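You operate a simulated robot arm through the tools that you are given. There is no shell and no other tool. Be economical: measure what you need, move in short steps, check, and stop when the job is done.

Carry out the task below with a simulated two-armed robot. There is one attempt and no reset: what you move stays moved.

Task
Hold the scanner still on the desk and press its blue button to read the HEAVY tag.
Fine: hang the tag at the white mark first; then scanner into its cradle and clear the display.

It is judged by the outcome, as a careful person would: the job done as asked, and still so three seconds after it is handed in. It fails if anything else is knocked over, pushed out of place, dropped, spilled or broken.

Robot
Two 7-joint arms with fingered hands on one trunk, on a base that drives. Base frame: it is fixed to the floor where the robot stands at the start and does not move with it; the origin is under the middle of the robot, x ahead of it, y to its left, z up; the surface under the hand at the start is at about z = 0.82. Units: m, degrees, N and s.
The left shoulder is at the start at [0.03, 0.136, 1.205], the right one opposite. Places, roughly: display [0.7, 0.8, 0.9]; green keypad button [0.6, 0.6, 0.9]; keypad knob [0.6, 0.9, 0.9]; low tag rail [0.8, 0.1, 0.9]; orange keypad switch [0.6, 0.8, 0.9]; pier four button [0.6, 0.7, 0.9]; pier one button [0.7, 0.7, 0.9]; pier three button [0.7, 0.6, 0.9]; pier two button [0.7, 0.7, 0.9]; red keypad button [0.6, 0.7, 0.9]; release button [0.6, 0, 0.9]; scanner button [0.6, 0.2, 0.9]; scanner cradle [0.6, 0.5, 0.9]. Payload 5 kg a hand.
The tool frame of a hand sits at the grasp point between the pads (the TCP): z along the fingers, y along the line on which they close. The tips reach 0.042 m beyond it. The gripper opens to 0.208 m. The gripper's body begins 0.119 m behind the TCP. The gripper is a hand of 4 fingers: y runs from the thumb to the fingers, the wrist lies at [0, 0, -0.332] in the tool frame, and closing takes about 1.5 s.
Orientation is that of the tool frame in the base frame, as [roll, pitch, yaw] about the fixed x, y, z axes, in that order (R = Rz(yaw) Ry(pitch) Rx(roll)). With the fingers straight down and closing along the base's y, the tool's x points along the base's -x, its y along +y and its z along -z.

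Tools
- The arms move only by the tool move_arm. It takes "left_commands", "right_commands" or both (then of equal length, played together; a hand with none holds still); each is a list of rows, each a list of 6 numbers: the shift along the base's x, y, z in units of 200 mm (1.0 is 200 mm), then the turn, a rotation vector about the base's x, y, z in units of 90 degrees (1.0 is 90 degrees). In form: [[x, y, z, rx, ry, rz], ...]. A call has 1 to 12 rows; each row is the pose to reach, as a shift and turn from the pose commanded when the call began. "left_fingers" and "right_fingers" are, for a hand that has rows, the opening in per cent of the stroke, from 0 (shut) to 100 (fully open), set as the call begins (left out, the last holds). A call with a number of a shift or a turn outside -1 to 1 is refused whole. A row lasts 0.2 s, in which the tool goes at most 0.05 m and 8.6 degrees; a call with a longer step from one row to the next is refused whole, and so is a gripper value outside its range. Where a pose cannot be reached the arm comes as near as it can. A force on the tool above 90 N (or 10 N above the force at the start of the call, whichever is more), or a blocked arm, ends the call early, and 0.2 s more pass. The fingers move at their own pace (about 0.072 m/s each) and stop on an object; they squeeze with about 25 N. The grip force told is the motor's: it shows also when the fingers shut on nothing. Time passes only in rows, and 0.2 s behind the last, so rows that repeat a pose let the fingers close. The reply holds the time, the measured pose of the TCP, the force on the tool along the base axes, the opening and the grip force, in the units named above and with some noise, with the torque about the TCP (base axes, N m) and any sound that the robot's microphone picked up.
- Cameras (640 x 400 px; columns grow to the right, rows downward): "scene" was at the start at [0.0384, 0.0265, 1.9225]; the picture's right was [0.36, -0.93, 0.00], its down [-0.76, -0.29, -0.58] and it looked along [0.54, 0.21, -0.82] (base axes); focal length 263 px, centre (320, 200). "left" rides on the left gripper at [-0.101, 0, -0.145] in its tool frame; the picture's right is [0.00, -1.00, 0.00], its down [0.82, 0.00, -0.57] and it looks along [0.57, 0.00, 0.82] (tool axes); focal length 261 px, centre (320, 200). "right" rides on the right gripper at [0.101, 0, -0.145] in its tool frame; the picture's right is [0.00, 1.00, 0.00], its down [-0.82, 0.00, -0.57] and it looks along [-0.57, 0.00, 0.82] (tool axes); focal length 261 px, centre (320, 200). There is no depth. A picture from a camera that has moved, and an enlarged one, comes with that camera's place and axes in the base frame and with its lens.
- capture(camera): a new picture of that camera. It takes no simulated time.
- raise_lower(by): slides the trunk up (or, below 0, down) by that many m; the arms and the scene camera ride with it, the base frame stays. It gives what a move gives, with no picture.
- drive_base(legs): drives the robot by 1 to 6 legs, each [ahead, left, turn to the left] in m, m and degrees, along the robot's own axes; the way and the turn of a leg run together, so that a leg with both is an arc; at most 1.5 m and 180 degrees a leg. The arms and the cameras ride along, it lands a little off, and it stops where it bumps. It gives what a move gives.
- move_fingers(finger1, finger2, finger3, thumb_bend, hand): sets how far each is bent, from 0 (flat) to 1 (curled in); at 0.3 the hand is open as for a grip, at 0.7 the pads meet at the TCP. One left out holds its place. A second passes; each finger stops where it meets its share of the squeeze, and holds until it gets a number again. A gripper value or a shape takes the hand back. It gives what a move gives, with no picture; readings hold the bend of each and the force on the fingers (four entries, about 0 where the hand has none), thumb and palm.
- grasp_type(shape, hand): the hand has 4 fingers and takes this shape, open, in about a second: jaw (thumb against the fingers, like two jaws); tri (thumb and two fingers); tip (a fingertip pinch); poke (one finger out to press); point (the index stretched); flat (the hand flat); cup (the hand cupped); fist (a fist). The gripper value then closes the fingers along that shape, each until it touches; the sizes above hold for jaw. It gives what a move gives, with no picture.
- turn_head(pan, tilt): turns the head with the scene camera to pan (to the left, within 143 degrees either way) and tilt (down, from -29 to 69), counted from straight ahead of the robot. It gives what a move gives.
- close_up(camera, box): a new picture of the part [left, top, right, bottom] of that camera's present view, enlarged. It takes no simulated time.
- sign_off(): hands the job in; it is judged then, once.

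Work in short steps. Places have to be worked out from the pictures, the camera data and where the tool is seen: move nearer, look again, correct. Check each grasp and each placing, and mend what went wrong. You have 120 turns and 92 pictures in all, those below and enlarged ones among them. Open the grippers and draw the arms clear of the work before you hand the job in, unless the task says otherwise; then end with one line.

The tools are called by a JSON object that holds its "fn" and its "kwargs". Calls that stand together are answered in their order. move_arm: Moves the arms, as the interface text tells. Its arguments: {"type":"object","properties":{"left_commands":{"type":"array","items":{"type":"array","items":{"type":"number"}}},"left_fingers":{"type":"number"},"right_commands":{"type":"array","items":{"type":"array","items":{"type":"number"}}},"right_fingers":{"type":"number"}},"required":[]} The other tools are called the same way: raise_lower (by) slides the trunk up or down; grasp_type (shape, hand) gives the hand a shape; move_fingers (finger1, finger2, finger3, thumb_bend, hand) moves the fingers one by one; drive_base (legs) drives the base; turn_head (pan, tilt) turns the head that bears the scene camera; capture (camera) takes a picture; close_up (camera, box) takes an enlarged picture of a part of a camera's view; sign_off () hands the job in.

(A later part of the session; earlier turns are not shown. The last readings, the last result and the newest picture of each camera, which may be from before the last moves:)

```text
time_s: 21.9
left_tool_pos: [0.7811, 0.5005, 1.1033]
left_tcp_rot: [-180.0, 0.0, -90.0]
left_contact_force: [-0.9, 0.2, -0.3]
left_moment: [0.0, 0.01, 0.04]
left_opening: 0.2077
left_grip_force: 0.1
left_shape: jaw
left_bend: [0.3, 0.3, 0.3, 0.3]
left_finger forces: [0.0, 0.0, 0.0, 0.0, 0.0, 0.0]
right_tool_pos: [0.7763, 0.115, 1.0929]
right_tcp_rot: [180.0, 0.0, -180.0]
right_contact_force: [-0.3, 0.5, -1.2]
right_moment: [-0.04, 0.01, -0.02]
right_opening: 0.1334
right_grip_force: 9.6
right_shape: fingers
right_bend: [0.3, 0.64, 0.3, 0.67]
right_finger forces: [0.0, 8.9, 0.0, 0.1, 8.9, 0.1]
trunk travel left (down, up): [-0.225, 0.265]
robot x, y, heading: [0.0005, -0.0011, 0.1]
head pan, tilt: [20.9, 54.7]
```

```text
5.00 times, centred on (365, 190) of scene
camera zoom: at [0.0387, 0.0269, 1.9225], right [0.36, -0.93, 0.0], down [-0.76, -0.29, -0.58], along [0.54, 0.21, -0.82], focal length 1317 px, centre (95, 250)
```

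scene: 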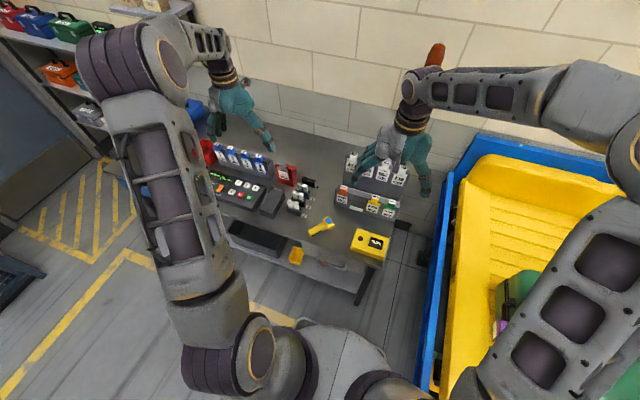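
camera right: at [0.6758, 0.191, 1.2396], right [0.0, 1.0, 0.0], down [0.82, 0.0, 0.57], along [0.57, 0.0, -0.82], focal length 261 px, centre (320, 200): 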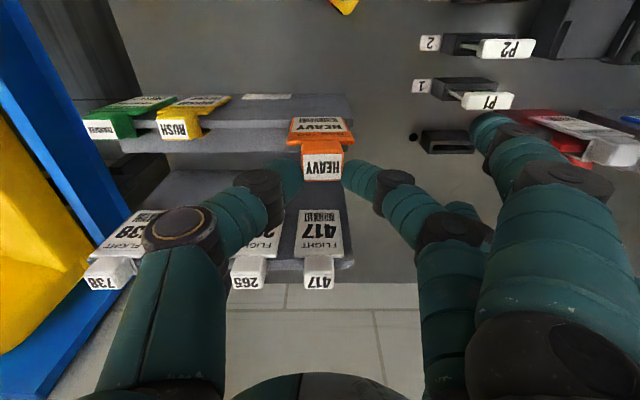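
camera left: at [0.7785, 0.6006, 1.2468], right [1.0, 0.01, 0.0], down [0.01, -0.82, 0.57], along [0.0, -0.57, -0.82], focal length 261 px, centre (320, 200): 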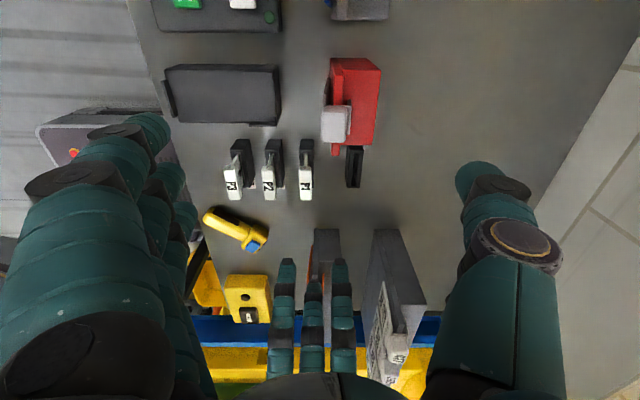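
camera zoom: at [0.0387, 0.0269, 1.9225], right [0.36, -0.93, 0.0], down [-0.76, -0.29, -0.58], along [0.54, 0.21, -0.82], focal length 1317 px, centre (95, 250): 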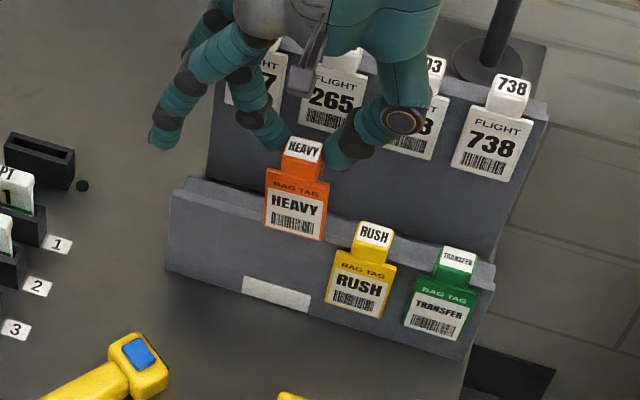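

The mark's centre is at image centre, at the camera's own y of 0.1134, and the tag is centred on it. I'll lower by 87 mm at the same x as before.

{"fn": "move_arm", "kwargs": {"right_commands": [[0, 0, -0.06, 0, 0, 0], [0, 0, -0.12, 0, 0, 0], [0, 0, -0.18, 0, 0, 0], [0, 0, -0.24, 0, 0, 0], [0, 0, -0.29, 0, 0, 0], [0, 0, -0.33, 0, 0, 0], [0, 0, -0.37, 0, 0, 0], [0, 0, -0.41, 0, 0, 0], [0, 0, -0.44, 0, 0, 0], [0, 0, -0.44, 0, 0, 0]]}}

{"fn": "close_up", "kwargs": {"camera": "right", "box": [200, 70, 440, 220]}}

{"fn": "close_up", "kwargs": {"camera": "left", "box": [220, 210, 420, 335]}}

```text
time_s: 24.1
left_tool_pos: [0.781, 0.5001, 1.1024]
left_tcp_rot: [-180.0, -0.1, -89.9]
left_contact_force: [-1.2, -0.3, 0.2]
left_moment: [0.03, -0.04, 0.01]
left_opening: 0.2079
left_grip_force: 0.0
left_shape: jaw
left_bend: [0.3, 0.3, 0.3, 0.3]
left_finger forces: [0.1, 0.0, 0.0, 0.0, 0.0, 0.0]
right_tool_pos: [0.7752, 0.1145, 1.0069]
right_tcp_rot: [-180.0, 0.0, -179.9]
right_contact_force: [-0.6, 0.2, -1.4]
right_moment: [0.01, 0.01, -0.01]
right_opening: 0.1311
right_grip_force: 6.3
right_shape: fingers
right_bend: [0.3, 0.64, 0.3, 0.67]
right_finger forces: [0.0, 6.7, 0.1, 0.1, 6.7, 0.0]
trunk travel left (down, up): [-0.225, 0.265]
robot x, y, heading: [-0.0, 0.0021, 0.0]
head pan, tilt: [20.9, 54.7]
```

```text
2.67 times, centred on (320, 145) of right
camera zoom: at [0.6755, 0.114, 1.1529], right [0.0, 1.0, 0.0], down [0.82, 0.0, 0.57], along [0.57, 0.0, -0.82], focal length 695 px, centre (320, 347)
```

zoom: 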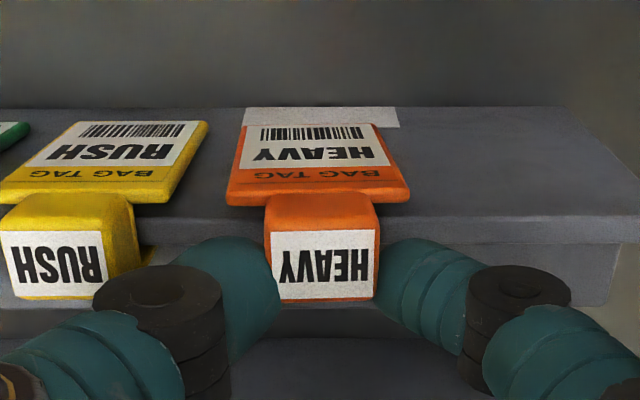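

```text
3.20 times, centred on (320, 272) of left
camera zoom: at [0.7792, 0.6001, 1.2467], right [1.0, 0.0, 0.0], down [0.0, -0.82, 0.57], along [0.0, -0.57, -0.82], focal length 834 px, centre (320, -32)
```

zoom: 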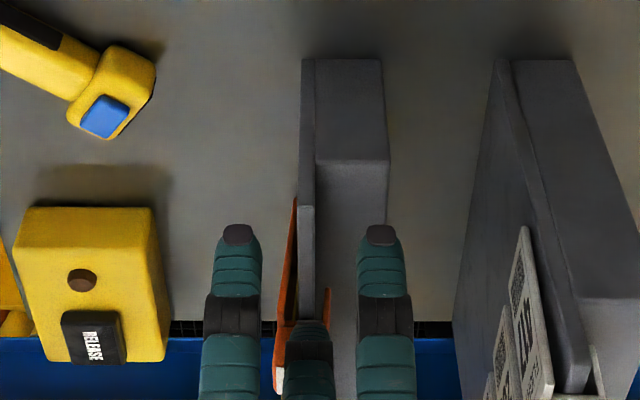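

The hook straddles the plate and the tag is centred on the mark. I'll go down 3 mm more and release by small finger openings.

{"fn": "move_arm", "kwargs": {"right_commands": [[0, 0, -0.015, 0, 0, 0], [0, 0, -0.015, 0, 0, 0]]}}

{"fn": "move_fingers", "kwargs": {"hand": "right", "finger2": 0.62, "thumb_bend": 0.63}}

{"fn": "move_fingers", "kwargs": {"hand": "right", "finger2": 0.57, "thumb_bend": 0.61}}

{"fn": "close_up", "kwargs": {"camera": "right", "box": [200, 70, 440, 220]}}

```text
time_s: 24.7
left_tool_pos: [0.7807, 0.4997, 1.1026]
left_tcp_rot: [180.0, 0.0, -90.0]
left_contact_force: [0.5, -0.4, -0.1]
left_moment: [0.02, -0.02, 0.0]
left_opening: 0.2076
left_grip_force: 0.1
left_shape: jaw
left_bend: [0.3, 0.3, 0.3, 0.3]
left_finger forces: [0.1, 0.0, 0.0, 0.1, 0.0, 0.1]
right_tool_pos: [0.7766, 0.1147, 1.0044]
right_tcp_rot: [180.0, 0.0, -179.9]
right_contact_force: [1.5, -0.1, -0.8]
right_moment: [0.02, 0.0, 0.03]
right_opening: 0.1316
right_grip_force: 6.6
right_shape: fingers
right_bend: [0.3, 0.64, 0.3, 0.67]
right_finger forces: [0.0, 6.7, 0.0, 0.0, 6.7, 0.1]
trunk travel left (down, up): [-0.225, 0.265]
robot x, y, heading: [-0.0028, 0.0001, 0.0]
head pan, tilt: [20.9, 54.7]
```

```text
time_s: 25.7
left_tool_pos: [0.7818, 0.4995, 1.1028]
left_tcp_rot: [-180.0, 0.1, -89.9]
left_contact_force: [0.3, -1.6, -0.3]
left_moment: [-0.02, 0.02, 0.0]
left_opening: 0.2077
left_grip_force: 0.1
left_shape: jaw
left_bend: [0.3, 0.3, 0.3, 0.3]
left_finger forces: [0.0, 0.1, 0.0, 0.0, 0.1, 0.1]
right_tool_pos: [0.7771, 0.1145, 1.0035]
right_tcp_rot: [180.0, 0.0, -180.0]
right_contact_force: [-0.2, 0.0, -0.2]
right_moment: [-0.01, -0.01, -0.01]
right_opening: 0.1382
right_grip_force: 0.0
right_shape: fingers
right_bend: [0.3, 0.62, 0.3, 0.63]
right_finger forces: [0.1, 0.1, 0.0, 0.1, 0.1, 0.0]
trunk travel left (down, up): [-0.225, 0.265]
robot x, y, heading: [0.0013, 0.0032, -0.1]
head pan, tilt: [20.9, 54.7]
```

```text
time_s: 26.7
left_tool_pos: [0.781, 0.4995, 1.1018]
left_tcp_rot: [-180.0, 0.1, -90.0]
left_contact_force: [0.6, 0.0, -0.1]
left_moment: [0.0, 0.02, 0.02]
left_opening: 0.208
left_grip_force: 0.0
left_shape: jaw
left_bend: [0.3, 0.3, 0.3, 0.3]
left_finger forces: [0.0, 0.0, 0.0, 0.1, 0.1, 0.0]
right_tool_pos: [0.7762, 0.1147, 1.004]
right_tcp_rot: [179.8, -0.1, -179.9]
right_contact_force: [0.3, 0.2, 0.8]
right_moment: [0.01, -0.01, 0.01]
right_opening: 0.1432
right_grip_force: 0.0
right_shape: fingers
right_bend: [0.3, 0.56, 0.3, 0.61]
right_finger forces: [0.0, 0.0, 0.1, 0.1, 0.0, 0.0]
trunk travel left (down, up): [-0.225, 0.265]
robot x, y, heading: [-0.0, 0.0011, -0.0]
head pan, tilt: [20.9, 54.7]
```

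```text
2.67 times, centred on (320, 145) of right
camera zoom: at [0.6755, 0.1142, 1.15], right [0.0, 1.0, 0.0], down [0.82, 0.0, 0.57], along [0.57, 0.0, -0.82], focal length 695 px, centre (320, 347)
```

zoom: 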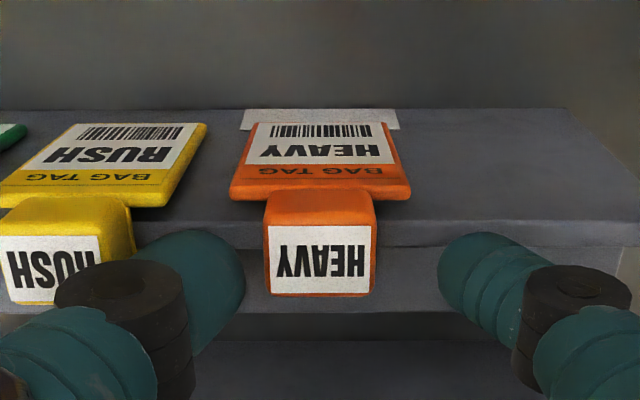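

The tag hangs square at the mark with its card centred. I'll lift the right hand clear and park it to the right. Meanwhile the left hand turns back towards the scanner's heading, which is about −37° with the handle end near (0.556, 0.279) and the button near (0.641, 0.215, 0.863).

{"fn": "move_arm", "kwargs": {"right_commands": [[0, 0, 0.1, 0, 0, 0], [0, 0, 0.25, 0, 0, 0], [0, 0, 0.45, 0, 0, 0], [0, 0, 0.6, 0, 0, 0], [-0.1, -0.1, 0.7, 0, 0, 0], [-0.25, -0.25, 0.72, 0, 0, 0], [-0.4, -0.4, 0.72, 0, 0, 0], [-0.55, -0.55, 0.72, 0, 0, 0], [-0.7, -0.7, 0.72, 0, 0, 0], [-0.78, -0.85, 0.72, 0, 0, 0], [-0.78, -0.9, 0.72, 0, 0, 0]], "left_commands": [[0, 0, 0, 0, 0, -0.07], [0, 0, 0, 0, 0, -0.15], [-0.05, 0, 0, 0, 0, -0.24], [-0.1, -0.05, 0, 0, 0, -0.33], [-0.2, -0.1, 0, 0, 0, -0.42], [-0.3, -0.15, 0, 0, 0, -0.5], [-0.4, -0.2, 0, 0, 0, -0.58], [-0.5, -0.25, 0, 0, 0, -0.66], [-0.6, -0.35, 0, 0, 0, -0.74], [-0.7, -0.45, 0, 0, 0, -0.82], [-0.7, -0.45, 0, 0, 0, -0.82]]}}

{"fn": "move_fingers", "kwargs": {"hand": "left", "finger1": 1.0, "finger2": 0.52, "finger3": 1.0, "thumb_bend": 0.52}}

{"fn": "grasp_type", "kwargs": {"hand": "right", "shape": "poke"}}

{"fn": "capture", "kwargs": {"camera": "scene"}}

{"fn": "capture", "kwargs": {"camera": "right"}}

```text
time_s: 29.1
left_tool_pos: [0.6412, 0.4118, 1.1002]
left_tcp_rot: [-180.0, 0.0, -163.8]
left_contact_force: [0.5, 1.0, -0.5]
left_moment: [-0.02, 0.08, 0.0]
left_opening: 0.208
left_grip_force: 0.0
left_shape: jaw
left_bend: [0.3, 0.3, 0.3, 0.3]
left_finger forces: [0.1, 0.0, 0.1, 0.0, 0.0, 0.0]
right_tool_pos: [0.6229, -0.066, 1.1446]
right_tcp_rot: [180.0, 0.0, -180.0]
right_contact_force: [1.1, 0.7, -1.4]
right_moment: [-0.06, 0.08, 0.0]
right_opening: 0.1434
right_grip_force: 0.0
right_shape: fingers
right_bend: [0.3, 0.56, 0.3, 0.61]
right_finger forces: [0.0, 0.0, 0.0, 0.1, 0.1, 0.1]
trunk travel left (down, up): [-0.225, 0.265]
robot x, y, heading: [0.0021, 0.0027, -0.3]
head pan, tilt: [20.9, 54.7]
```

```text
time_s: 30.1
left_tool_pos: [0.64, 0.4101, 1.1011]
left_tcp_rot: [180.0, 0.0, -163.9]
left_contact_force: [0.2, -0.7, -0.7]
left_moment: [-0.02, 0.0, -0.01]
left_opening: 0.0829
left_grip_force: 0.1
left_shape: fingers
left_bend: [1.0, 0.52, 1.0, 0.52]
left_finger forces: [0.0, 0.1, 0.0, 0.0, 0.1, 0.0]
right_tool_pos: [0.6219, -0.0677, 1.1462]
right_tcp_rot: [179.9, 0.0, 180.0]
right_contact_force: [0.1, 0.1, -0.5]
right_moment: [0.0, 0.04, -0.03]
right_opening: 0.1433
right_grip_force: 0.1
right_shape: fingers
right_bend: [0.3, 0.56, 0.3, 0.61]
right_finger forces: [0.0, 0.0, 0.2, 0.0, 0.0, 0.1]
trunk travel left (down, up): [-0.225, 0.265]
robot x, y, heading: [-0.0025, 0.0002, -0.1]
head pan, tilt: [20.9, 54.7]
```

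```text
time_s: 31.0
left_tool_pos: [0.6412, 0.4096, 1.1021]
left_tcp_rot: [179.9, -0.1, -163.8]
left_contact_force: [0.1, 0.6, -0.4]
left_moment: [0.0, 0.03, 0.01]
left_opening: 0.0828
left_grip_force: 0.0
left_shape: fingers
left_bend: [1.0, 0.52, 1.0, 0.52]
left_finger forces: [0.0, 0.0, 0.1, 0.1, 0.1, 0.1]
right_tool_pos: [0.6229, -0.0679, 1.1455]
right_tcp_rot: [180.0, -0.1, 180.0]
right_contact_force: [-0.2, 0.2, -0.1]
right_moment: [-0.05, -0.01, 0.0]
right_opening: 0.0
right_grip_force: 0.1
right_shape: poke
right_bend: [1.0, 1.0, 1.0, 0.45]
right_finger forces: [0.0, 0.0, 0.0, 0.0, 0.0, 0.0]
trunk travel left (down, up): [-0.225, 0.265]
robot x, y, heading: [0.0003, -0.0013, 0.1]
head pan, tilt: [20.9, 54.7]
```

```text
56 pictures are left
camera scene: at [0.0385, 0.0264, 1.9225], right [0.36, -0.93, 0.0], down [-0.76, -0.29, -0.58], along [0.54, 0.21, -0.82], focal length 263 px, centre (320, 200)
```

scene: 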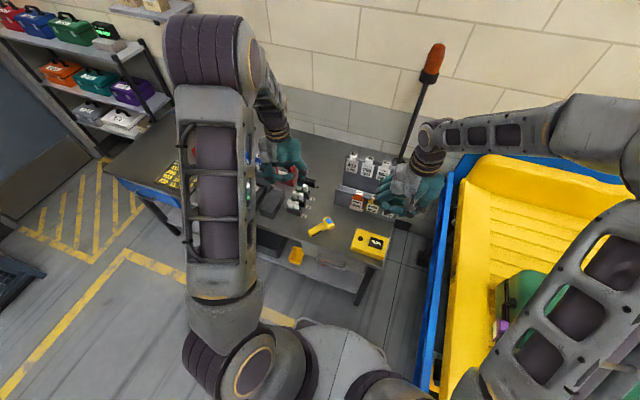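

```text
55 pictures are left
camera right: at [0.5212, -0.0673, 1.2929], right [0.0, 1.0, 0.0], down [0.82, 0.0, 0.57], along [0.57, 0.0, -0.82], focal length 261 px, centre (320, 200)
```

right: 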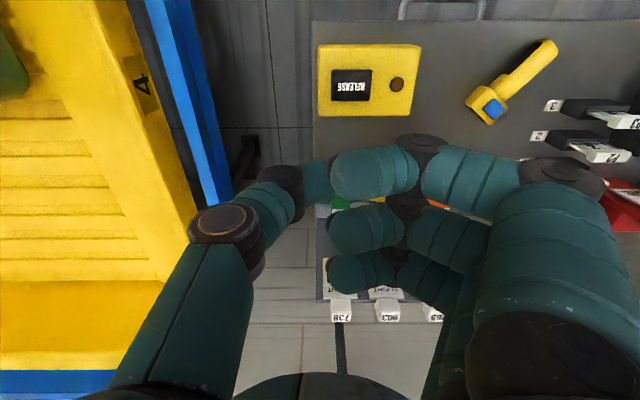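

The poke shape uses the thumb, which would put the right hand over the left one. So I'll press with the right middle finger instead, with the others curled. The left hand goes on to yaw 143° above the handle, and the right fingers get reset.

{"fn": "move_arm", "kwargs": {"left_commands": [[-0.05, -0.08, 0, 0, 0, -0.075], [-0.1, -0.16, 0, 0, 0, -0.15], [-0.15, -0.25, -0.05, 0, 0, -0.225], [-0.2, -0.34, -0.1, 0, 0, -0.3], [-0.25, -0.43, -0.15, 0, 0, -0.375], [-0.3, -0.52, -0.2, 0, 0, -0.45], [-0.35, -0.6, -0.25, 0, 0, -0.525], [-0.405, -0.675, -0.3, 0, 0, -0.59], [-0.405, -0.675, -0.3, 0, 0, -0.59]]}}

{"fn": "move_arm", "kwargs": {"left_commands": [[0, 0, 0, -0.045, -0.06, 0], [0, 0, 0, -0.09, -0.12, 0], [0, 0, 0, -0.135, -0.18, 0], [0, 0, 0, -0.167, -0.222, 0], [0, 0, 0, -0.167, -0.222, 0]]}}

{"fn": "move_fingers", "kwargs": {"hand": "right", "finger1": 1.0, "finger2": 0.35, "finger3": 1.0, "thumb_bend": 1.0}}

{"fn": "capture", "kwargs": {"camera": "left"}}

{"fn": "capture", "kwargs": {"camera": "right"}}

```text
time_s: 33.0
left_tool_pos: [0.5581, 0.2758, 1.04]
left_tcp_rot: [180.0, 0.0, 143.1]
left_contact_force: [0.8, -0.4, 0.2]
left_moment: [-0.09, -0.02, 0.02]
left_opening: 0.0827
left_grip_force: 0.2
left_shape: fingers
left_bend: [1.0, 0.52, 1.0, 0.52]
left_finger forces: [0.0, 0.1, 0.1, 0.0, 0.0, 0.0]
right_tool_pos: [0.622, -0.0652, 1.1464]
right_tcp_rot: [180.0, 0.0, -180.0]
right_contact_force: [-0.4, 0.7, -0.3]
right_moment: [-0.04, -0.01, -0.01]
right_opening: 0.0
right_grip_force: 0.1
right_shape: poke
right_bend: [1.0, 1.0, 1.0, 0.45]
right_finger forces: [0.1, 0.0, 0.0, 0.0, 0.0, 0.0]
trunk travel left (down, up): [-0.225, 0.265]
robot x, y, heading: [-0.0015, 0.0015, -0.1]
head pan, tilt: [20.9, 54.7]
```

```text
time_s: 34.2
left_tool_pos: [0.559, 0.2765, 1.0421]
left_tcp_rot: [-179.8, 25.1, 143.2]
left_contact_force: [-0.6, 1.0, 0.0]
left_moment: [-0.09, -0.04, -0.02]
left_opening: 0.0829
left_grip_force: 0.0
left_shape: fingers
left_bend: [1.0, 0.52, 1.0, 0.52]
left_finger forces: [0.1, 0.0, 0.1, 0.0, 0.0, 0.0]
right_tool_pos: [0.6225, -0.0654, 1.1463]
right_tcp_rot: [180.0, 0.1, -180.0]
right_contact_force: [0.1, -0.3, -0.5]
right_moment: [-0.04, 0.01, 0.01]
right_opening: 0.0
right_grip_force: 0.1
right_shape: poke
right_bend: [1.0, 1.0, 1.0, 0.45]
right_finger forces: [0.0, 0.0, 0.0, 0.0, 0.0, 0.1]
trunk travel left (down, up): [-0.225, 0.265]
robot x, y, heading: [0.0001, -0.0004, -0.1]
head pan, tilt: [20.9, 54.7]
```

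```text
time_s: 35.2
left_tool_pos: [0.5588, 0.2751, 1.0408]
left_tcp_rot: [180.0, 25.0, 143.0]
left_contact_force: [-0.3, -0.1, -0.3]
left_moment: [0.01, -0.01, 0.0]
left_opening: 0.0828
left_grip_force: 0.2
left_shape: fingers
left_bend: [1.0, 0.52, 1.0, 0.52]
left_finger forces: [0.0, 0.0, 0.0, 0.1, 0.1, 0.1]
right_tool_pos: [0.6217, -0.0657, 1.1454]
right_tcp_rot: [-179.9, 0.0, -180.0]
right_contact_force: [-0.7, 0.1, -0.1]
right_moment: [0.02, 0.0, -0.04]
right_opening: 0.069
right_grip_force: 0.1
right_shape: fingers
right_bend: [1.0, 1.0, 1.0, 0.9]
right_finger forces: [0.0, 0.0, 0.0, 0.1, 0.1, 0.0]
trunk travel left (down, up): [-0.225, 0.265]
robot x, y, heading: [0.0024, 0.0041, -0.1]
head pan, tilt: [20.9, 54.7]
```

```text
54 pictures are left
camera left: at [0.5826, 0.2565, 1.2149], right [-0.6, -0.8, 0.0], down [-0.79, 0.59, 0.17], along [-0.14, 0.1, -0.99], focal length 261 px, centre (320, 200)
```

left: 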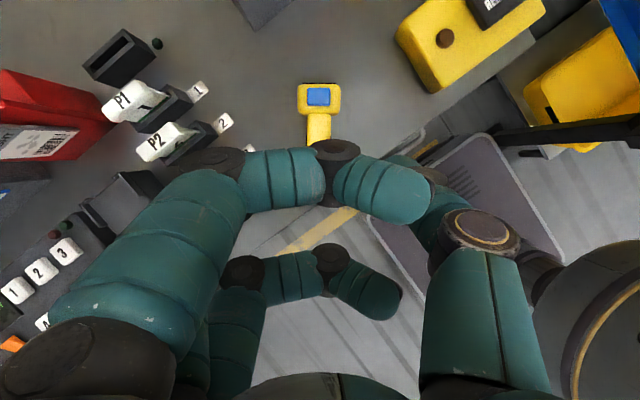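

```text
53 pictures are left
camera right: at [0.5211, -0.0672, 1.2929], right [0.0, 1.0, 0.0], down [0.82, 0.0, 0.57], along [0.57, 0.0, -0.82], focal length 261 px, centre (320, 200)
```

right: 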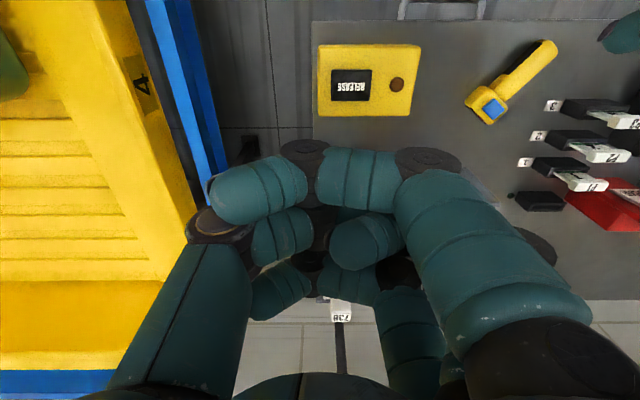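

The right thumb is trapping the middle finger, so I'll open it first, then extend the finger, then curl the thumb again. The left hand is in line with the scanner, since the handle is on the image centre column, so it comes down to just above grip height.

{"fn": "move_fingers", "kwargs": {"hand": "right", "finger2": 0.35, "thumb_bend": 0.3}}

{"fn": "move_arm", "kwargs": {"left_commands": [[0.01, -0.01, -0.15, 0, 0, 0], [0.02, -0.02, -0.3, 0, 0, 0], [0.03, -0.03, -0.45, 0, 0, 0], [0.04, -0.04, -0.6, 0, 0, 0], [0.04, -0.04, -0.7, 0, 0, 0], [0.04, -0.04, -0.7, 0, 0, 0]]}}

{"fn": "move_fingers", "kwargs": {"hand": "right", "thumb_bend": 1.0}}

{"fn": "capture", "kwargs": {"camera": "right"}}

{"fn": "close_up", "kwargs": {"camera": "scene", "box": [250, 170, 400, 270]}}

```text
time_s: 36.2
left_tool_pos: [0.5589, 0.2748, 1.0414]
left_tcp_rot: [-180.0, 25.0, 143.1]
left_contact_force: [0.0, -0.7, 0.8]
left_moment: [0.0, 0.01, -0.01]
left_opening: 0.0832
left_grip_force: 0.0
left_shape: fingers
left_bend: [1.0, 0.52, 1.0, 0.52]
left_finger forces: [0.0, 0.0, 0.0, 0.0, 0.0, 0.0]
right_tool_pos: [0.6221, -0.0659, 1.1465]
right_tcp_rot: [179.9, 0.0, -180.0]
right_contact_force: [-0.1, -0.6, 0.3]
right_moment: [0.01, 0.02, 0.0]
right_opening: 0.1047
right_grip_force: 0.1
right_shape: fingers
right_bend: [1.0, 0.35, 1.0, 0.3]
right_finger forces: [0.0, 0.1, 0.0, 0.0, 0.1, 0.0]
trunk travel left (down, up): [-0.225, 0.265]
robot x, y, heading: [0.0014, 0.0008, -0.1]
head pan, tilt: [20.9, 54.7]
```

```text
time_s: 37.6
left_tool_pos: [0.5663, 0.2682, 0.9032]
left_tcp_rot: [-179.9, 24.9, 143.0]
left_contact_force: [-0.1, -0.6, -0.3]
left_moment: [0.0, 0.03, 0.03]
left_opening: 0.0831
left_grip_force: 0.1
left_shape: fingers
left_bend: [1.0, 0.52, 1.0, 0.52]
left_finger forces: [0.0, 0.1, 0.0, 0.1, 0.0, 0.1]
right_tool_pos: [0.6218, -0.0659, 1.1469]
right_tcp_rot: [179.9, 0.0, -180.0]
right_contact_force: [0.0, 0.0, 0.0]
right_moment: [0.01, -0.03, 0.02]
right_opening: 0.105
right_grip_force: 0.1
right_shape: fingers
right_bend: [1.0, 0.35, 1.0, 0.3]
right_finger forces: [0.0, 0.0, 0.0, 0.1, 0.1, 0.0]
trunk travel left (down, up): [-0.225, 0.265]
robot x, y, heading: [0.0014, 0.0003, -0.1]
head pan, tilt: [20.9, 54.7]
```

```text
time_s: 38.6
left_tool_pos: [0.5651, 0.2678, 0.9033]
left_tcp_rot: [-180.0, 24.9, 143.1]
left_contact_force: [-1.0, -0.2, -0.8]
left_moment: [0.03, 0.01, -0.01]
left_opening: 0.0829
left_grip_force: 0.0
left_shape: fingers
left_bend: [1.0, 0.52, 1.0, 0.52]
left_finger forces: [0.0, 0.1, 0.1, 0.0, 0.0, 0.0]
right_tool_pos: [0.6212, -0.0664, 1.1452]
right_tcp_rot: [180.0, 0.0, -180.0]
right_contact_force: [0.1, 0.6, -0.3]
right_moment: [0.01, 0.02, 0.01]
right_opening: 0.072
right_grip_force: 0.0
right_shape: fingers
right_bend: [1.0, 0.35, 1.0, 1.0]
right_finger forces: [0.0, 0.0, 0.1, 0.1, 0.0, 0.0]
trunk travel left (down, up): [-0.225, 0.265]
robot x, y, heading: [-0.0003, -0.0011, -0.1]
head pan, tilt: [20.9, 54.7]
```

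```text
52 pictures are left
camera right: at [0.5211, -0.0673, 1.2929], right [0.0, 1.0, 0.0], down [0.82, 0.0, 0.57], along [0.57, 0.0, -0.82], focal length 261 px, centre (320, 200)
```

right: 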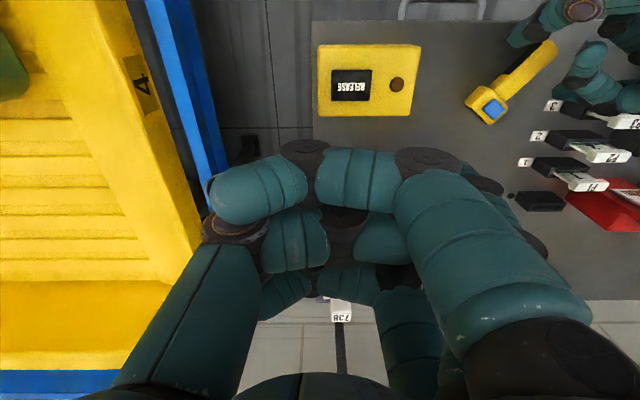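

```text
4.00 times, centred on (325, 220) of scene
camera zoom: at [0.0383, 0.0264, 1.9225], right [0.36, -0.93, 0.0], down [-0.76, -0.29, -0.58], along [0.54, 0.21, -0.82], focal length 1054 px, centre (300, 120)
```

zoom: 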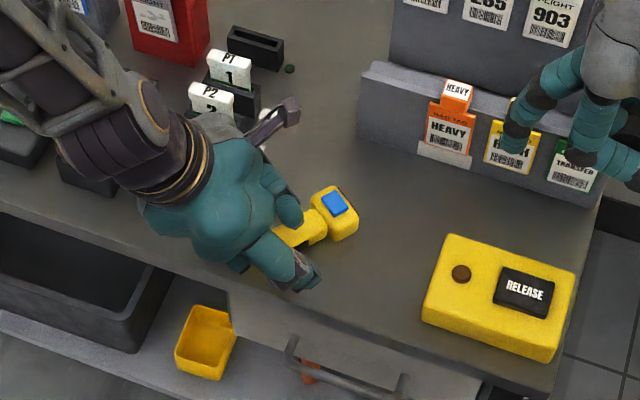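

Before lowering, I'll check the left fingers against the P3 tag in the right camera.

{"fn": "close_up", "kwargs": {"camera": "right", "box": [440, 0, 640, 125]}}

{"fn": "capture", "kwargs": {"camera": "left"}}

```text
3.20 times, centred on (540, 62) of right
camera zoom: at [0.5211, -0.0673, 1.2929], right [0.0, 1.0, 0.0], down [0.82, 0.0, 0.57], along [0.57, 0.0, -0.82], focal length 834 px, centre (-384, 640)
```

zoom: 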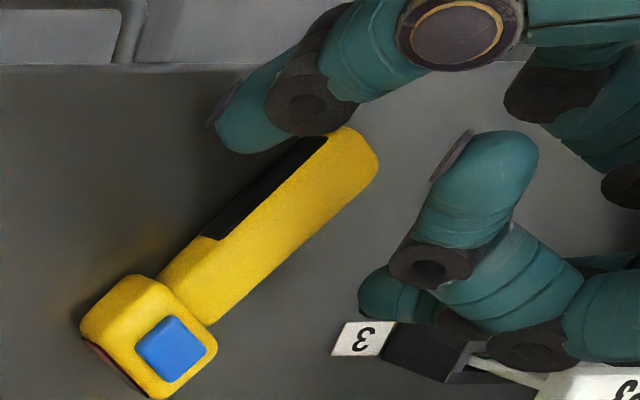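

```text
49 pictures are left
camera left: at [0.589, 0.25, 1.0755], right [-0.6, -0.8, 0.0], down [-0.79, 0.59, 0.17], along [-0.14, 0.1, -0.99], focal length 261 px, centre (320, 200)
```

left: 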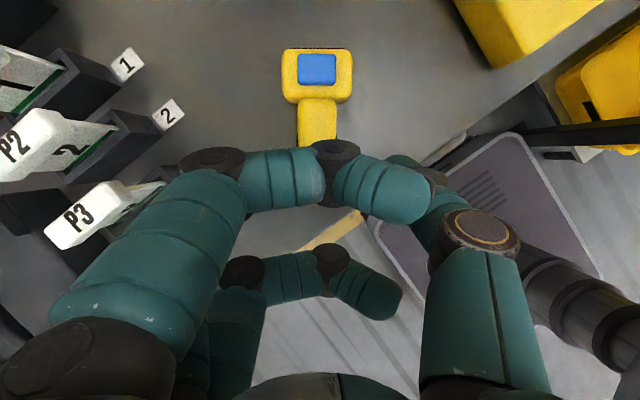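

By tool-frame geometry the left fingers reach only about 0.08 m sideways, while the P3 holder is about 0.10 m away and P3's top is 0.906. So there's room. I'll narrow the opening a little and lower to grip height.

{"fn": "move_fingers", "kwargs": {"hand": "left", "finger2": 0.56, "thumb_bend": 0.56}}

{"fn": "move_arm", "kwargs": {"left_commands": [[0, 0, -0.03, 0, 0, 0], [0, 0, -0.06, 0, 0, 0], [0, 0, -0.075, 0, 0, 0], [0, 0, -0.075, 0, 0, 0]]}}

{"fn": "close_up", "kwargs": {"camera": "right", "box": [440, 0, 640, 125]}}

```text
time_s: 39.6
left_tool_pos: [0.5656, 0.2689, 0.9021]
left_tcp_rot: [180.0, 24.9, 143.1]
left_contact_force: [-0.8, 0.2, -0.6]
left_moment: [0.02, -0.02, 0.01]
left_opening: 0.0798
left_grip_force: 0.1
left_shape: fingers
left_bend: [1.0, 0.56, 1.0, 0.56]
left_finger forces: [0.0, 0.1, 0.0, 0.0, 0.0, 0.0]
right_tool_pos: [0.6217, -0.0662, 1.1463]
right_tcp_rot: [-179.9, 0.0, 180.0]
right_contact_force: [0.1, -0.2, -0.3]
right_moment: [0.02, -0.01, 0.01]
right_opening: 0.0721
right_grip_force: 0.2
right_shape: fingers
right_bend: [1.0, 0.35, 1.0, 1.0]
right_finger forces: [0.1, 0.0, 0.0, 0.0, 0.0, 0.1]
trunk travel left (down, up): [-0.225, 0.265]
robot x, y, heading: [-0.003, -0.0049, -0.4]
head pan, tilt: [20.9, 54.7]
```

```text
time_s: 40.6
left_tool_pos: [0.568, 0.2675, 0.8865]
left_tcp_rot: [-180.0, 25.0, 143.0]
left_contact_force: [-0.2, -0.3, -0.1]
left_moment: [0.02, -0.01, 0.0]
left_opening: 0.0797
left_grip_force: 0.1
left_shape: fingers
left_bend: [1.0, 0.56, 1.0, 0.56]
left_finger forces: [0.0, 0.0, 0.0, 0.0, 0.0, 0.1]
right_tool_pos: [0.6219, -0.0664, 1.1468]
right_tcp_rot: [179.9, 0.0, -180.0]
right_contact_force: [0.3, 0.0, -0.2]
right_moment: [0.01, -0.02, 0.01]
right_opening: 0.0719
right_grip_force: 0.1
right_shape: fingers
right_bend: [1.0, 0.35, 1.0, 1.0]
right_finger forces: [0.0, 0.1, 0.0, 0.0, 0.0, 0.0]
trunk travel left (down, up): [-0.225, 0.265]
robot x, y, heading: [-0.002, -0.0018, -0.0]
head pan, tilt: [20.9, 54.7]
```

```text
3.20 times, centred on (540, 62) of right
camera zoom: at [0.521, -0.0673, 1.293], right [0.0, 1.0, 0.0], down [0.82, 0.0, 0.57], along [0.57, 0.0, -0.82], focal length 834 px, centre (-384, 640)
```

zoom: 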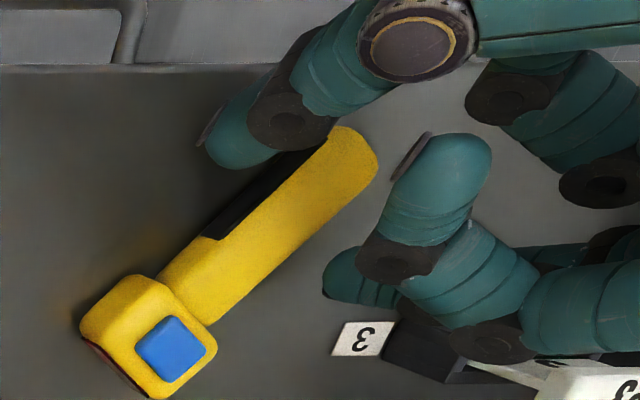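

The thumb and finger straddle the handle evenly. I'll close gently in steps.

{"fn": "move_fingers", "kwargs": {"hand": "left", "finger2": 0.62, "thumb_bend": 0.62}}

{"fn": "move_fingers", "kwargs": {"hand": "left", "finger2": 0.66, "thumb_bend": 0.66}}

{"fn": "close_up", "kwargs": {"camera": "right", "box": [440, 0, 640, 125]}}

```text
time_s: 41.6
left_tool_pos: [0.5667, 0.266, 0.8871]
left_tcp_rot: [-180.0, 25.0, 143.0]
left_contact_force: [0.1, 0.2, -1.2]
left_moment: [0.01, 0.01, -0.01]
left_opening: 0.0759
left_grip_force: 0.0
left_shape: fingers
left_bend: [1.0, 0.62, 1.0, 0.62]
left_finger forces: [0.0, 0.0, 0.0, 0.1, 0.0, 0.0]
right_tool_pos: [0.6221, -0.0663, 1.1459]
right_tcp_rot: [180.0, 0.1, 179.9]
right_contact_force: [-0.6, -0.3, -0.1]
right_moment: [0.0, -0.03, 0.01]
right_opening: 0.0722
right_grip_force: 0.1
right_shape: fingers
right_bend: [1.0, 0.35, 1.0, 1.0]
right_finger forces: [0.0, 0.0, 0.1, 0.0, 0.0, 0.0]
trunk travel left (down, up): [-0.225, 0.265]
robot x, y, heading: [0.0003, 0.0018, -0.2]
head pan, tilt: [20.9, 54.7]
```

```text
time_s: 42.6
left_tool_pos: [0.5671, 0.2676, 0.8872]
left_tcp_rot: [180.0, 24.9, 143.1]
left_contact_force: [0.8, 0.2, -0.5]
left_moment: [-0.03, -0.03, 0.03]
left_opening: 0.074
left_grip_force: 2.6
left_shape: fingers
left_bend: [1.0, 0.64, 1.0, 0.65]
left_finger forces: [0.0, 2.9, 0.0, 0.1, 2.6, 0.0]
right_tool_pos: [0.6211, -0.0666, 1.1456]
right_tcp_rot: [179.9, 0.0, 180.0]
right_contact_force: [-0.7, -0.3, 0.6]
right_moment: [-0.02, -0.02, -0.04]
right_opening: 0.0721
right_grip_force: 0.1
right_shape: fingers
right_bend: [1.0, 0.35, 1.0, 1.0]
right_finger forces: [0.0, 0.1, 0.0, 0.0, 0.0, 0.1]
trunk travel left (down, up): [-0.225, 0.265]
robot x, y, heading: [0.0027, -0.0022, 0.0]
head pan, tilt: [20.9, 54.7]
```

```text
3.20 times, centred on (540, 62) of right
camera zoom: at [0.5211, -0.0673, 1.2929], right [0.0, 1.0, 0.0], down [0.82, 0.0, 0.57], along [0.57, 0.0, -0.82], focal length 834 px, centre (-384, 640)
```

zoom: 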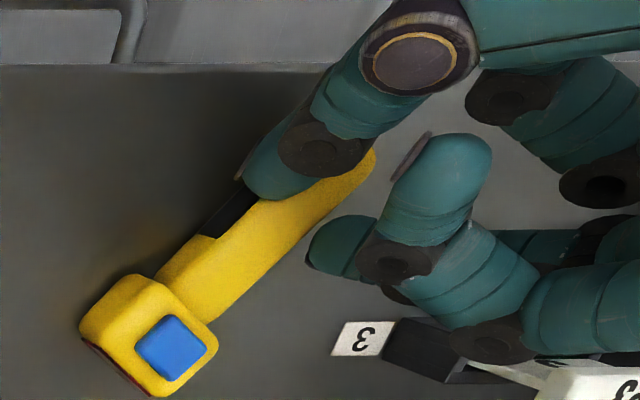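

Both sides touch lightly and the scanner hasn't moved. I'll firm up the grip a little, with the thumb slightly less.

{"fn": "move_fingers", "kwargs": {"hand": "left", "finger2": 0.71, "thumb_bend": 0.69}}

{"fn": "close_up", "kwargs": {"camera": "right", "box": [440, 0, 640, 125]}}

```text
time_s: 43.6
left_tool_pos: [0.5667, 0.2674, 0.886]
left_tcp_rot: [180.0, 25.0, 143.2]
left_contact_force: [-0.9, -0.8, 0.3]
left_moment: [-0.03, 0.0, 0.0]
left_opening: 0.073
left_grip_force: 6.3
left_shape: fingers
left_bend: [1.0, 0.64, 1.0, 0.67]
left_finger forces: [0.0, 6.8, 0.0, 0.1, 6.8, 0.0]
right_tool_pos: [0.6216, -0.0664, 1.1457]
right_tcp_rot: [180.0, 0.0, 179.9]
right_contact_force: [-1.0, -0.2, -0.6]
right_moment: [-0.02, -0.02, 0.04]
right_opening: 0.0719
right_grip_force: 0.1
right_shape: fingers
right_bend: [1.0, 0.35, 1.0, 1.0]
right_finger forces: [0.0, 0.1, 0.1, 0.1, 0.0, 0.0]
trunk travel left (down, up): [-0.225, 0.265]
robot x, y, heading: [0.0005, 0.0022, -0.1]
head pan, tilt: [20.9, 54.7]
```

```text
3.20 times, centred on (540, 62) of right
camera zoom: at [0.5211, -0.0673, 1.2929], right [0.0, 1.0, 0.0], down [0.82, 0.0, 0.57], along [0.57, 0.0, -0.82], focal length 834 px, centre (-384, 640)
```

zoom: 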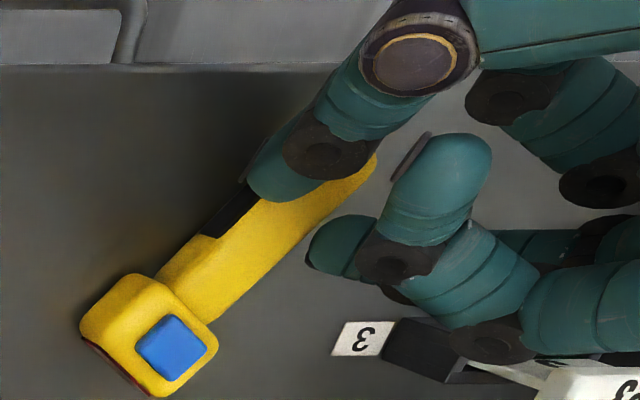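

The scanner is held still on the desk. Next the right middle finger: I'll stretch it a bit more, yaw the hand 20° to stay clear of the left hand, and hover about 4 cm above the button.

{"fn": "move_fingers", "kwargs": {"hand": "right", "finger2": 0.25}}

{"fn": "move_arm", "kwargs": {"right_commands": [[0.04, 0.12, -0.05, 0, 0, 0.03], [0.08, 0.25, -0.15, 0, 0, 0.06], [0.12, 0.38, -0.28, 0, 0, 0.1], [0.16, 0.51, -0.41, 0, 0, 0.13], [0.2, 0.64, -0.55, 0, 0, 0.16], [0.24, 0.78, -0.7, 0, 0, 0.19], [0.279, 0.911, -0.84, 0, 0, 0.222], [0.279, 0.911, -0.9, 0, 0, 0.222], [0.279, 0.911, -0.9, 0, 0, 0.222]]}}

{"fn": "capture", "kwargs": {"camera": "right"}}

{"fn": "close_up", "kwargs": {"camera": "scene", "box": [260, 150, 410, 250]}}

{"fn": "capture", "kwargs": {"camera": "left"}}

```text
time_s: 44.6
left_tool_pos: [0.5661, 0.2661, 0.8877]
left_tcp_rot: [-179.9, 25.0, 143.1]
left_contact_force: [-0.6, -1.1, 0.9]
left_moment: [-0.01, -0.01, 0.01]
left_opening: 0.073
left_grip_force: 6.8
left_shape: fingers
left_bend: [1.0, 0.64, 1.0, 0.67]
left_finger forces: [0.0, 6.9, 0.1, 0.0, 6.8, 0.0]
right_tool_pos: [0.6213, -0.0678, 1.1469]
right_tcp_rot: [-180.0, 0.1, 179.9]
right_contact_force: [-0.5, -0.6, -0.2]
right_moment: [-0.02, -0.01, 0.02]
right_opening: 0.0719
right_grip_force: 0.0
right_shape: fingers
right_bend: [1.0, 0.25, 1.0, 1.0]
right_finger forces: [0.0, 0.1, 0.0, 0.0, 0.0, 0.0]
trunk travel left (down, up): [-0.225, 0.265]
robot x, y, heading: [0.0019, -0.0004, 0.2]
head pan, tilt: [20.9, 54.7]
```

```text
time_s: 46.6
left_tool_pos: [0.5663, 0.2666, 0.8862]
left_tcp_rot: [180.0, 25.0, 143.1]
left_contact_force: [-0.6, -0.8, 5.5]
left_moment: [-0.08, -0.01, 0.0]
left_opening: 0.0731
left_grip_force: 8.6
left_shape: fingers
left_bend: [1.0, 0.64, 1.0, 0.68]
left_finger forces: [0.0, 7.6, 0.1, 0.0, 9.6, 0.1]
right_tool_pos: [0.675, 0.1182, 0.9665]
right_tcp_rot: [180.0, 0.0, -160.0]
right_contact_force: [0.2, 0.9, 0.3]
right_moment: [-0.04, -0.05, 0.01]
right_opening: 0.0718
right_grip_force: 0.0
right_shape: fingers
right_bend: [1.0, 0.25, 1.0, 1.0]
right_finger forces: [0.0, 0.1, 0.0, 0.0, 0.0, 0.0]
trunk travel left (down, up): [-0.225, 0.265]
robot x, y, heading: [-0.0031, -0.0005, -0.0]
head pan, tilt: [20.9, 54.7]
```

```text
45 pictures are left
camera right: at [0.5806, 0.0827, 1.1135], right [-0.34, 0.94, 0.0], down [0.77, 0.28, 0.57], along [0.54, 0.19, -0.82], focal length 261 px, centre (320, 200)
```

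right: 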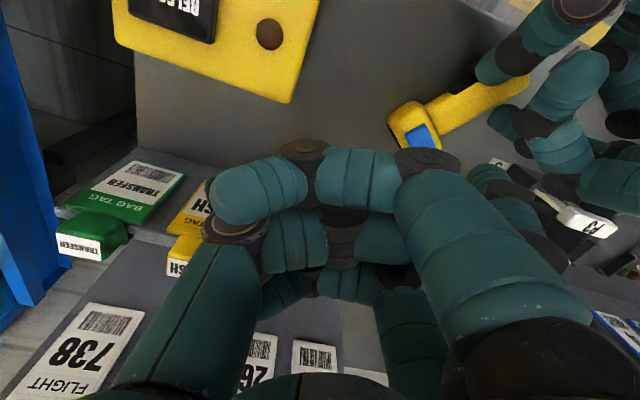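

```text
4.00 times, centred on (335, 200) of scene
camera zoom: at [0.0379, 0.0267, 1.9225], right [0.36, -0.93, 0.0], down [-0.76, -0.29, -0.58], along [0.54, 0.21, -0.82], focal length 1054 px, centre (260, 200)
```

zoom: 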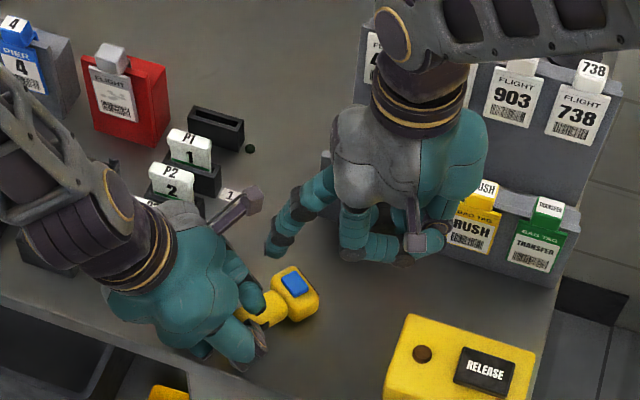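

```text
43 pictures are left
camera left: at [0.5905, 0.2486, 1.0607], right [-0.6, -0.8, 0.0], down [-0.79, 0.59, 0.17], along [-0.14, 0.1, -0.99], focal length 261 px, centre (320, 200)
```

left: 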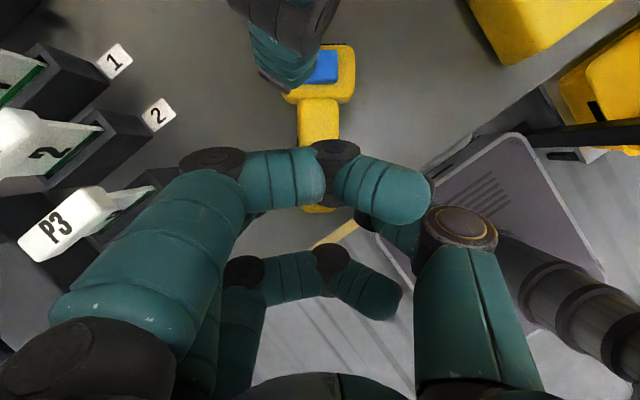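

Intersecting the two views puts the right fingertip at (0.62, 0.242, 0.947), which is more outstretched than needed. Bending it to 0.40 should bring the tip over the button while keeping the hand clear of the rail.

{"fn": "move_fingers", "kwargs": {"hand": "right", "finger2": 0.4}}

{"fn": "close_up", "kwargs": {"camera": "left", "box": [220, 0, 420, 125]}}

{"fn": "close_up", "kwargs": {"camera": "scene", "box": [290, 170, 390, 235]}}

```text
time_s: 47.6
left_tool_pos: [0.5671, 0.2672, 0.8878]
left_tcp_rot: [180.0, 25.0, 143.1]
left_contact_force: [-0.5, -0.4, 6.8]
left_moment: [-0.13, -0.02, 0.05]
left_opening: 0.0726
left_grip_force: 9.1
left_shape: fingers
left_bend: [1.0, 0.64, 1.0, 0.68]
left_finger forces: [0.0, 8.1, 0.0, 0.0, 9.8, 0.0]
right_tool_pos: [0.676, 0.1181, 0.9669]
right_tcp_rot: [-180.0, 0.0, -159.9]
right_contact_force: [0.0, 0.1, -0.3]
right_moment: [-0.03, -0.01, 0.01]
right_opening: 0.072
right_grip_force: 0.1
right_shape: fingers
right_bend: [1.0, 0.4, 1.0, 1.0]
right_finger forces: [0.1, 0.0, 0.0, 0.1, 0.0, 0.1]
trunk travel left (down, up): [-0.225, 0.265]
robot x, y, heading: [-0.0027, -0.0007, 0.1]
head pan, tilt: [20.9, 54.7]
```

```text
3.20 times, centred on (320, 62) of left
camera zoom: at [0.5906, 0.2484, 1.0606], right [-0.6, -0.8, 0.0], down [-0.79, 0.59, 0.17], along [-0.14, 0.1, -0.99], focal length 834 px, centre (320, 640)
```

zoom: 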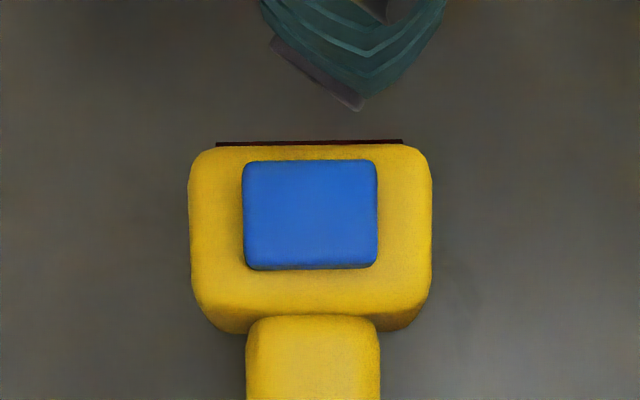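

```text
6.15 times, centred on (340, 202) of scene
camera zoom: at [0.038, 0.0263, 1.9225], right [0.36, -0.93, 0.0], down [-0.76, -0.29, -0.58], along [0.54, 0.21, -0.82], focal length 1621 px, centre (197, 185)
```

zoom: 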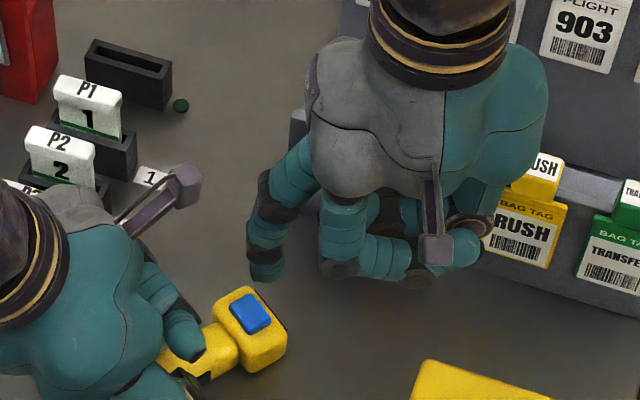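

The fingertip is at about (0.641, 0.205, 0.918) and the button centre at about (0.640, 0.2134, 0.863). I'll shift +7 mm in y and lower 45 mm, then look.

{"fn": "move_arm", "kwargs": {"right_commands": [[-0.005, 0.035, 0, 0, 0, 0], [-0.005, 0.035, -0.08, 0, 0, 0], [-0.005, 0.035, -0.16, 0, 0, 0], [-0.005, 0.035, -0.21, 0, 0, 0], [-0.005, 0.035, -0.21, 0, 0, 0]]}}

{"fn": "close_up", "kwargs": {"camera": "left", "box": [220, 0, 420, 125]}}

{"fn": "close_up", "kwargs": {"camera": "scene", "box": [290, 170, 390, 235]}}

```text
time_s: 48.8
left_tool_pos: [0.5666, 0.267, 0.8869]
left_tcp_rot: [-180.0, 25.0, 143.1]
left_contact_force: [-0.4, -0.6, 7.5]
left_moment: [-0.12, -0.03, 0.04]
left_opening: 0.0729
left_grip_force: 9.4
left_shape: fingers
left_bend: [1.0, 0.64, 1.0, 0.68]
left_finger forces: [0.1, 8.4, 0.0, 0.0, 10.1, 0.0]
right_tool_pos: [0.6749, 0.123, 0.9258]
right_tcp_rot: [180.0, 0.0, -160.1]
right_contact_force: [0.8, 0.0, 0.1]
right_moment: [0.0, -0.02, -0.02]
right_opening: 0.0722
right_grip_force: 0.0
right_shape: fingers
right_bend: [1.0, 0.4, 1.0, 1.0]
right_finger forces: [0.0, 0.0, 0.0, 0.0, 0.0, 0.0]
trunk travel left (down, up): [-0.225, 0.265]
robot x, y, heading: [0.0023, -0.0007, 0.1]
head pan, tilt: [20.9, 54.7]
```

```text
3.20 times, centred on (320, 62) of left
camera zoom: at [0.5905, 0.2484, 1.0606], right [-0.6, -0.8, 0.0], down [-0.79, 0.59, 0.17], along [-0.14, 0.1, -0.99], focal length 834 px, centre (320, 640)
```

zoom: 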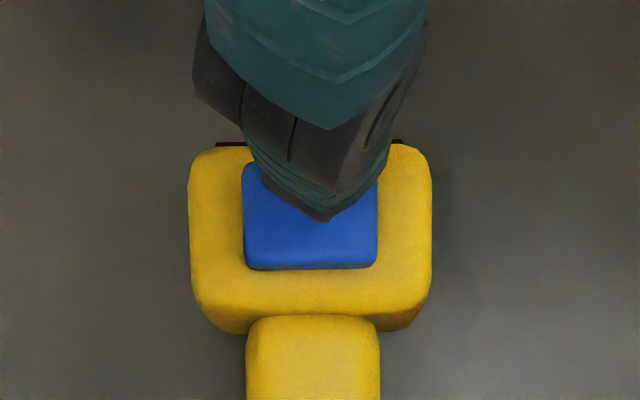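

```text
6.15 times, centred on (340, 202) of scene
camera zoom: at [0.038, 0.0263, 1.9225], right [0.36, -0.93, 0.0], down [-0.76, -0.29, -0.58], along [0.54, 0.21, -0.82], focal length 1621 px, centre (197, 185)
```

zoom: 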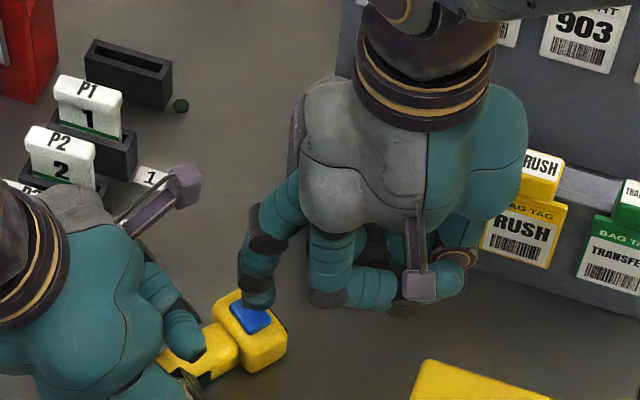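

The tip is over the button with no contact yet. I'll lower in small steps.

{"fn": "move_arm", "kwargs": {"right_commands": [[0, 0, -0.025, 0, 0, 0], [0, 0, -0.04, 0, 0, 0], [0, 0, -0.04, 0, 0, 0]]}}

{"fn": "move_arm", "kwargs": {"right_commands": [[0, 0, -0.02, 0, 0, 0], [0, 0, -0.03, 0, 0, 0], [0, 0, -0.03, 0, 0, 0]]}}

{"fn": "close_up", "kwargs": {"camera": "left", "box": [220, 0, 420, 125]}}

```text
time_s: 49.6
left_tool_pos: [0.5658, 0.2669, 0.8872]
left_tcp_rot: [-180.0, 25.0, 143.1]
left_contact_force: [-0.2, 0.0, 7.1]
left_moment: [-0.09, -0.05, 0.02]
left_opening: 0.0729
left_grip_force: 9.2
left_shape: fingers
left_bend: [1.0, 0.64, 1.0, 0.68]
left_finger forces: [0.1, 8.4, 0.0, 0.0, 9.8, 0.1]
right_tool_pos: [0.6754, 0.1235, 0.9182]
right_tcp_rot: [-180.0, 0.0, -160.0]
right_contact_force: [0.0, 0.8, 0.3]
right_moment: [0.05, 0.02, -0.03]
right_opening: 0.0724
right_grip_force: 0.0
right_shape: fingers
right_bend: [1.0, 0.4, 1.0, 1.0]
right_finger forces: [0.0, 0.0, 0.1, 0.0, 0.1, 0.0]
trunk travel left (down, up): [-0.225, 0.265]
robot x, y, heading: [-0.0007, 0.0023, -0.0]
head pan, tilt: [20.9, 54.7]
```

```text
time_s: 50.4
left_tool_pos: [0.5669, 0.2675, 0.8875]
left_tcp_rot: [180.0, 25.0, 143.1]
left_contact_force: [0.6, 0.6, 7.0]
left_moment: [-0.08, -0.04, 0.03]
left_opening: 0.073
left_grip_force: 9.0
left_shape: fingers
left_bend: [1.0, 0.64, 1.0, 0.68]
left_finger forces: [0.0, 8.5, 0.1, 0.0, 9.6, 0.0]
right_tool_pos: [0.6743, 0.1238, 0.9125]
right_tcp_rot: [-180.0, 0.0, -160.0]
right_contact_force: [0.9, -0.9, 0.0]
right_moment: [0.08, 0.02, -0.01]
right_opening: 0.0721
right_grip_force: 0.4
right_shape: fingers
right_bend: [1.0, 0.4, 1.0, 1.0]
right_finger forces: [0.0, 1.0, 0.1, 0.1, 0.1, 0.0]
trunk travel left (down, up): [-0.225, 0.265]
robot x, y, heading: [-0.0018, 0.0007, -0.0]
head pan, tilt: [20.9, 54.7]
```

```text
3.20 times, centred on (320, 62) of left
camera zoom: at [0.5905, 0.2484, 1.0606], right [-0.6, -0.8, 0.0], down [-0.79, 0.59, 0.17], along [-0.14, 0.1, -0.99], focal length 834 px, centre (320, 640)
```

zoom: 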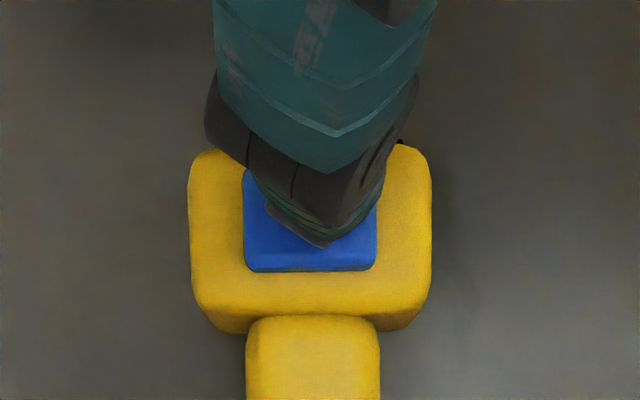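

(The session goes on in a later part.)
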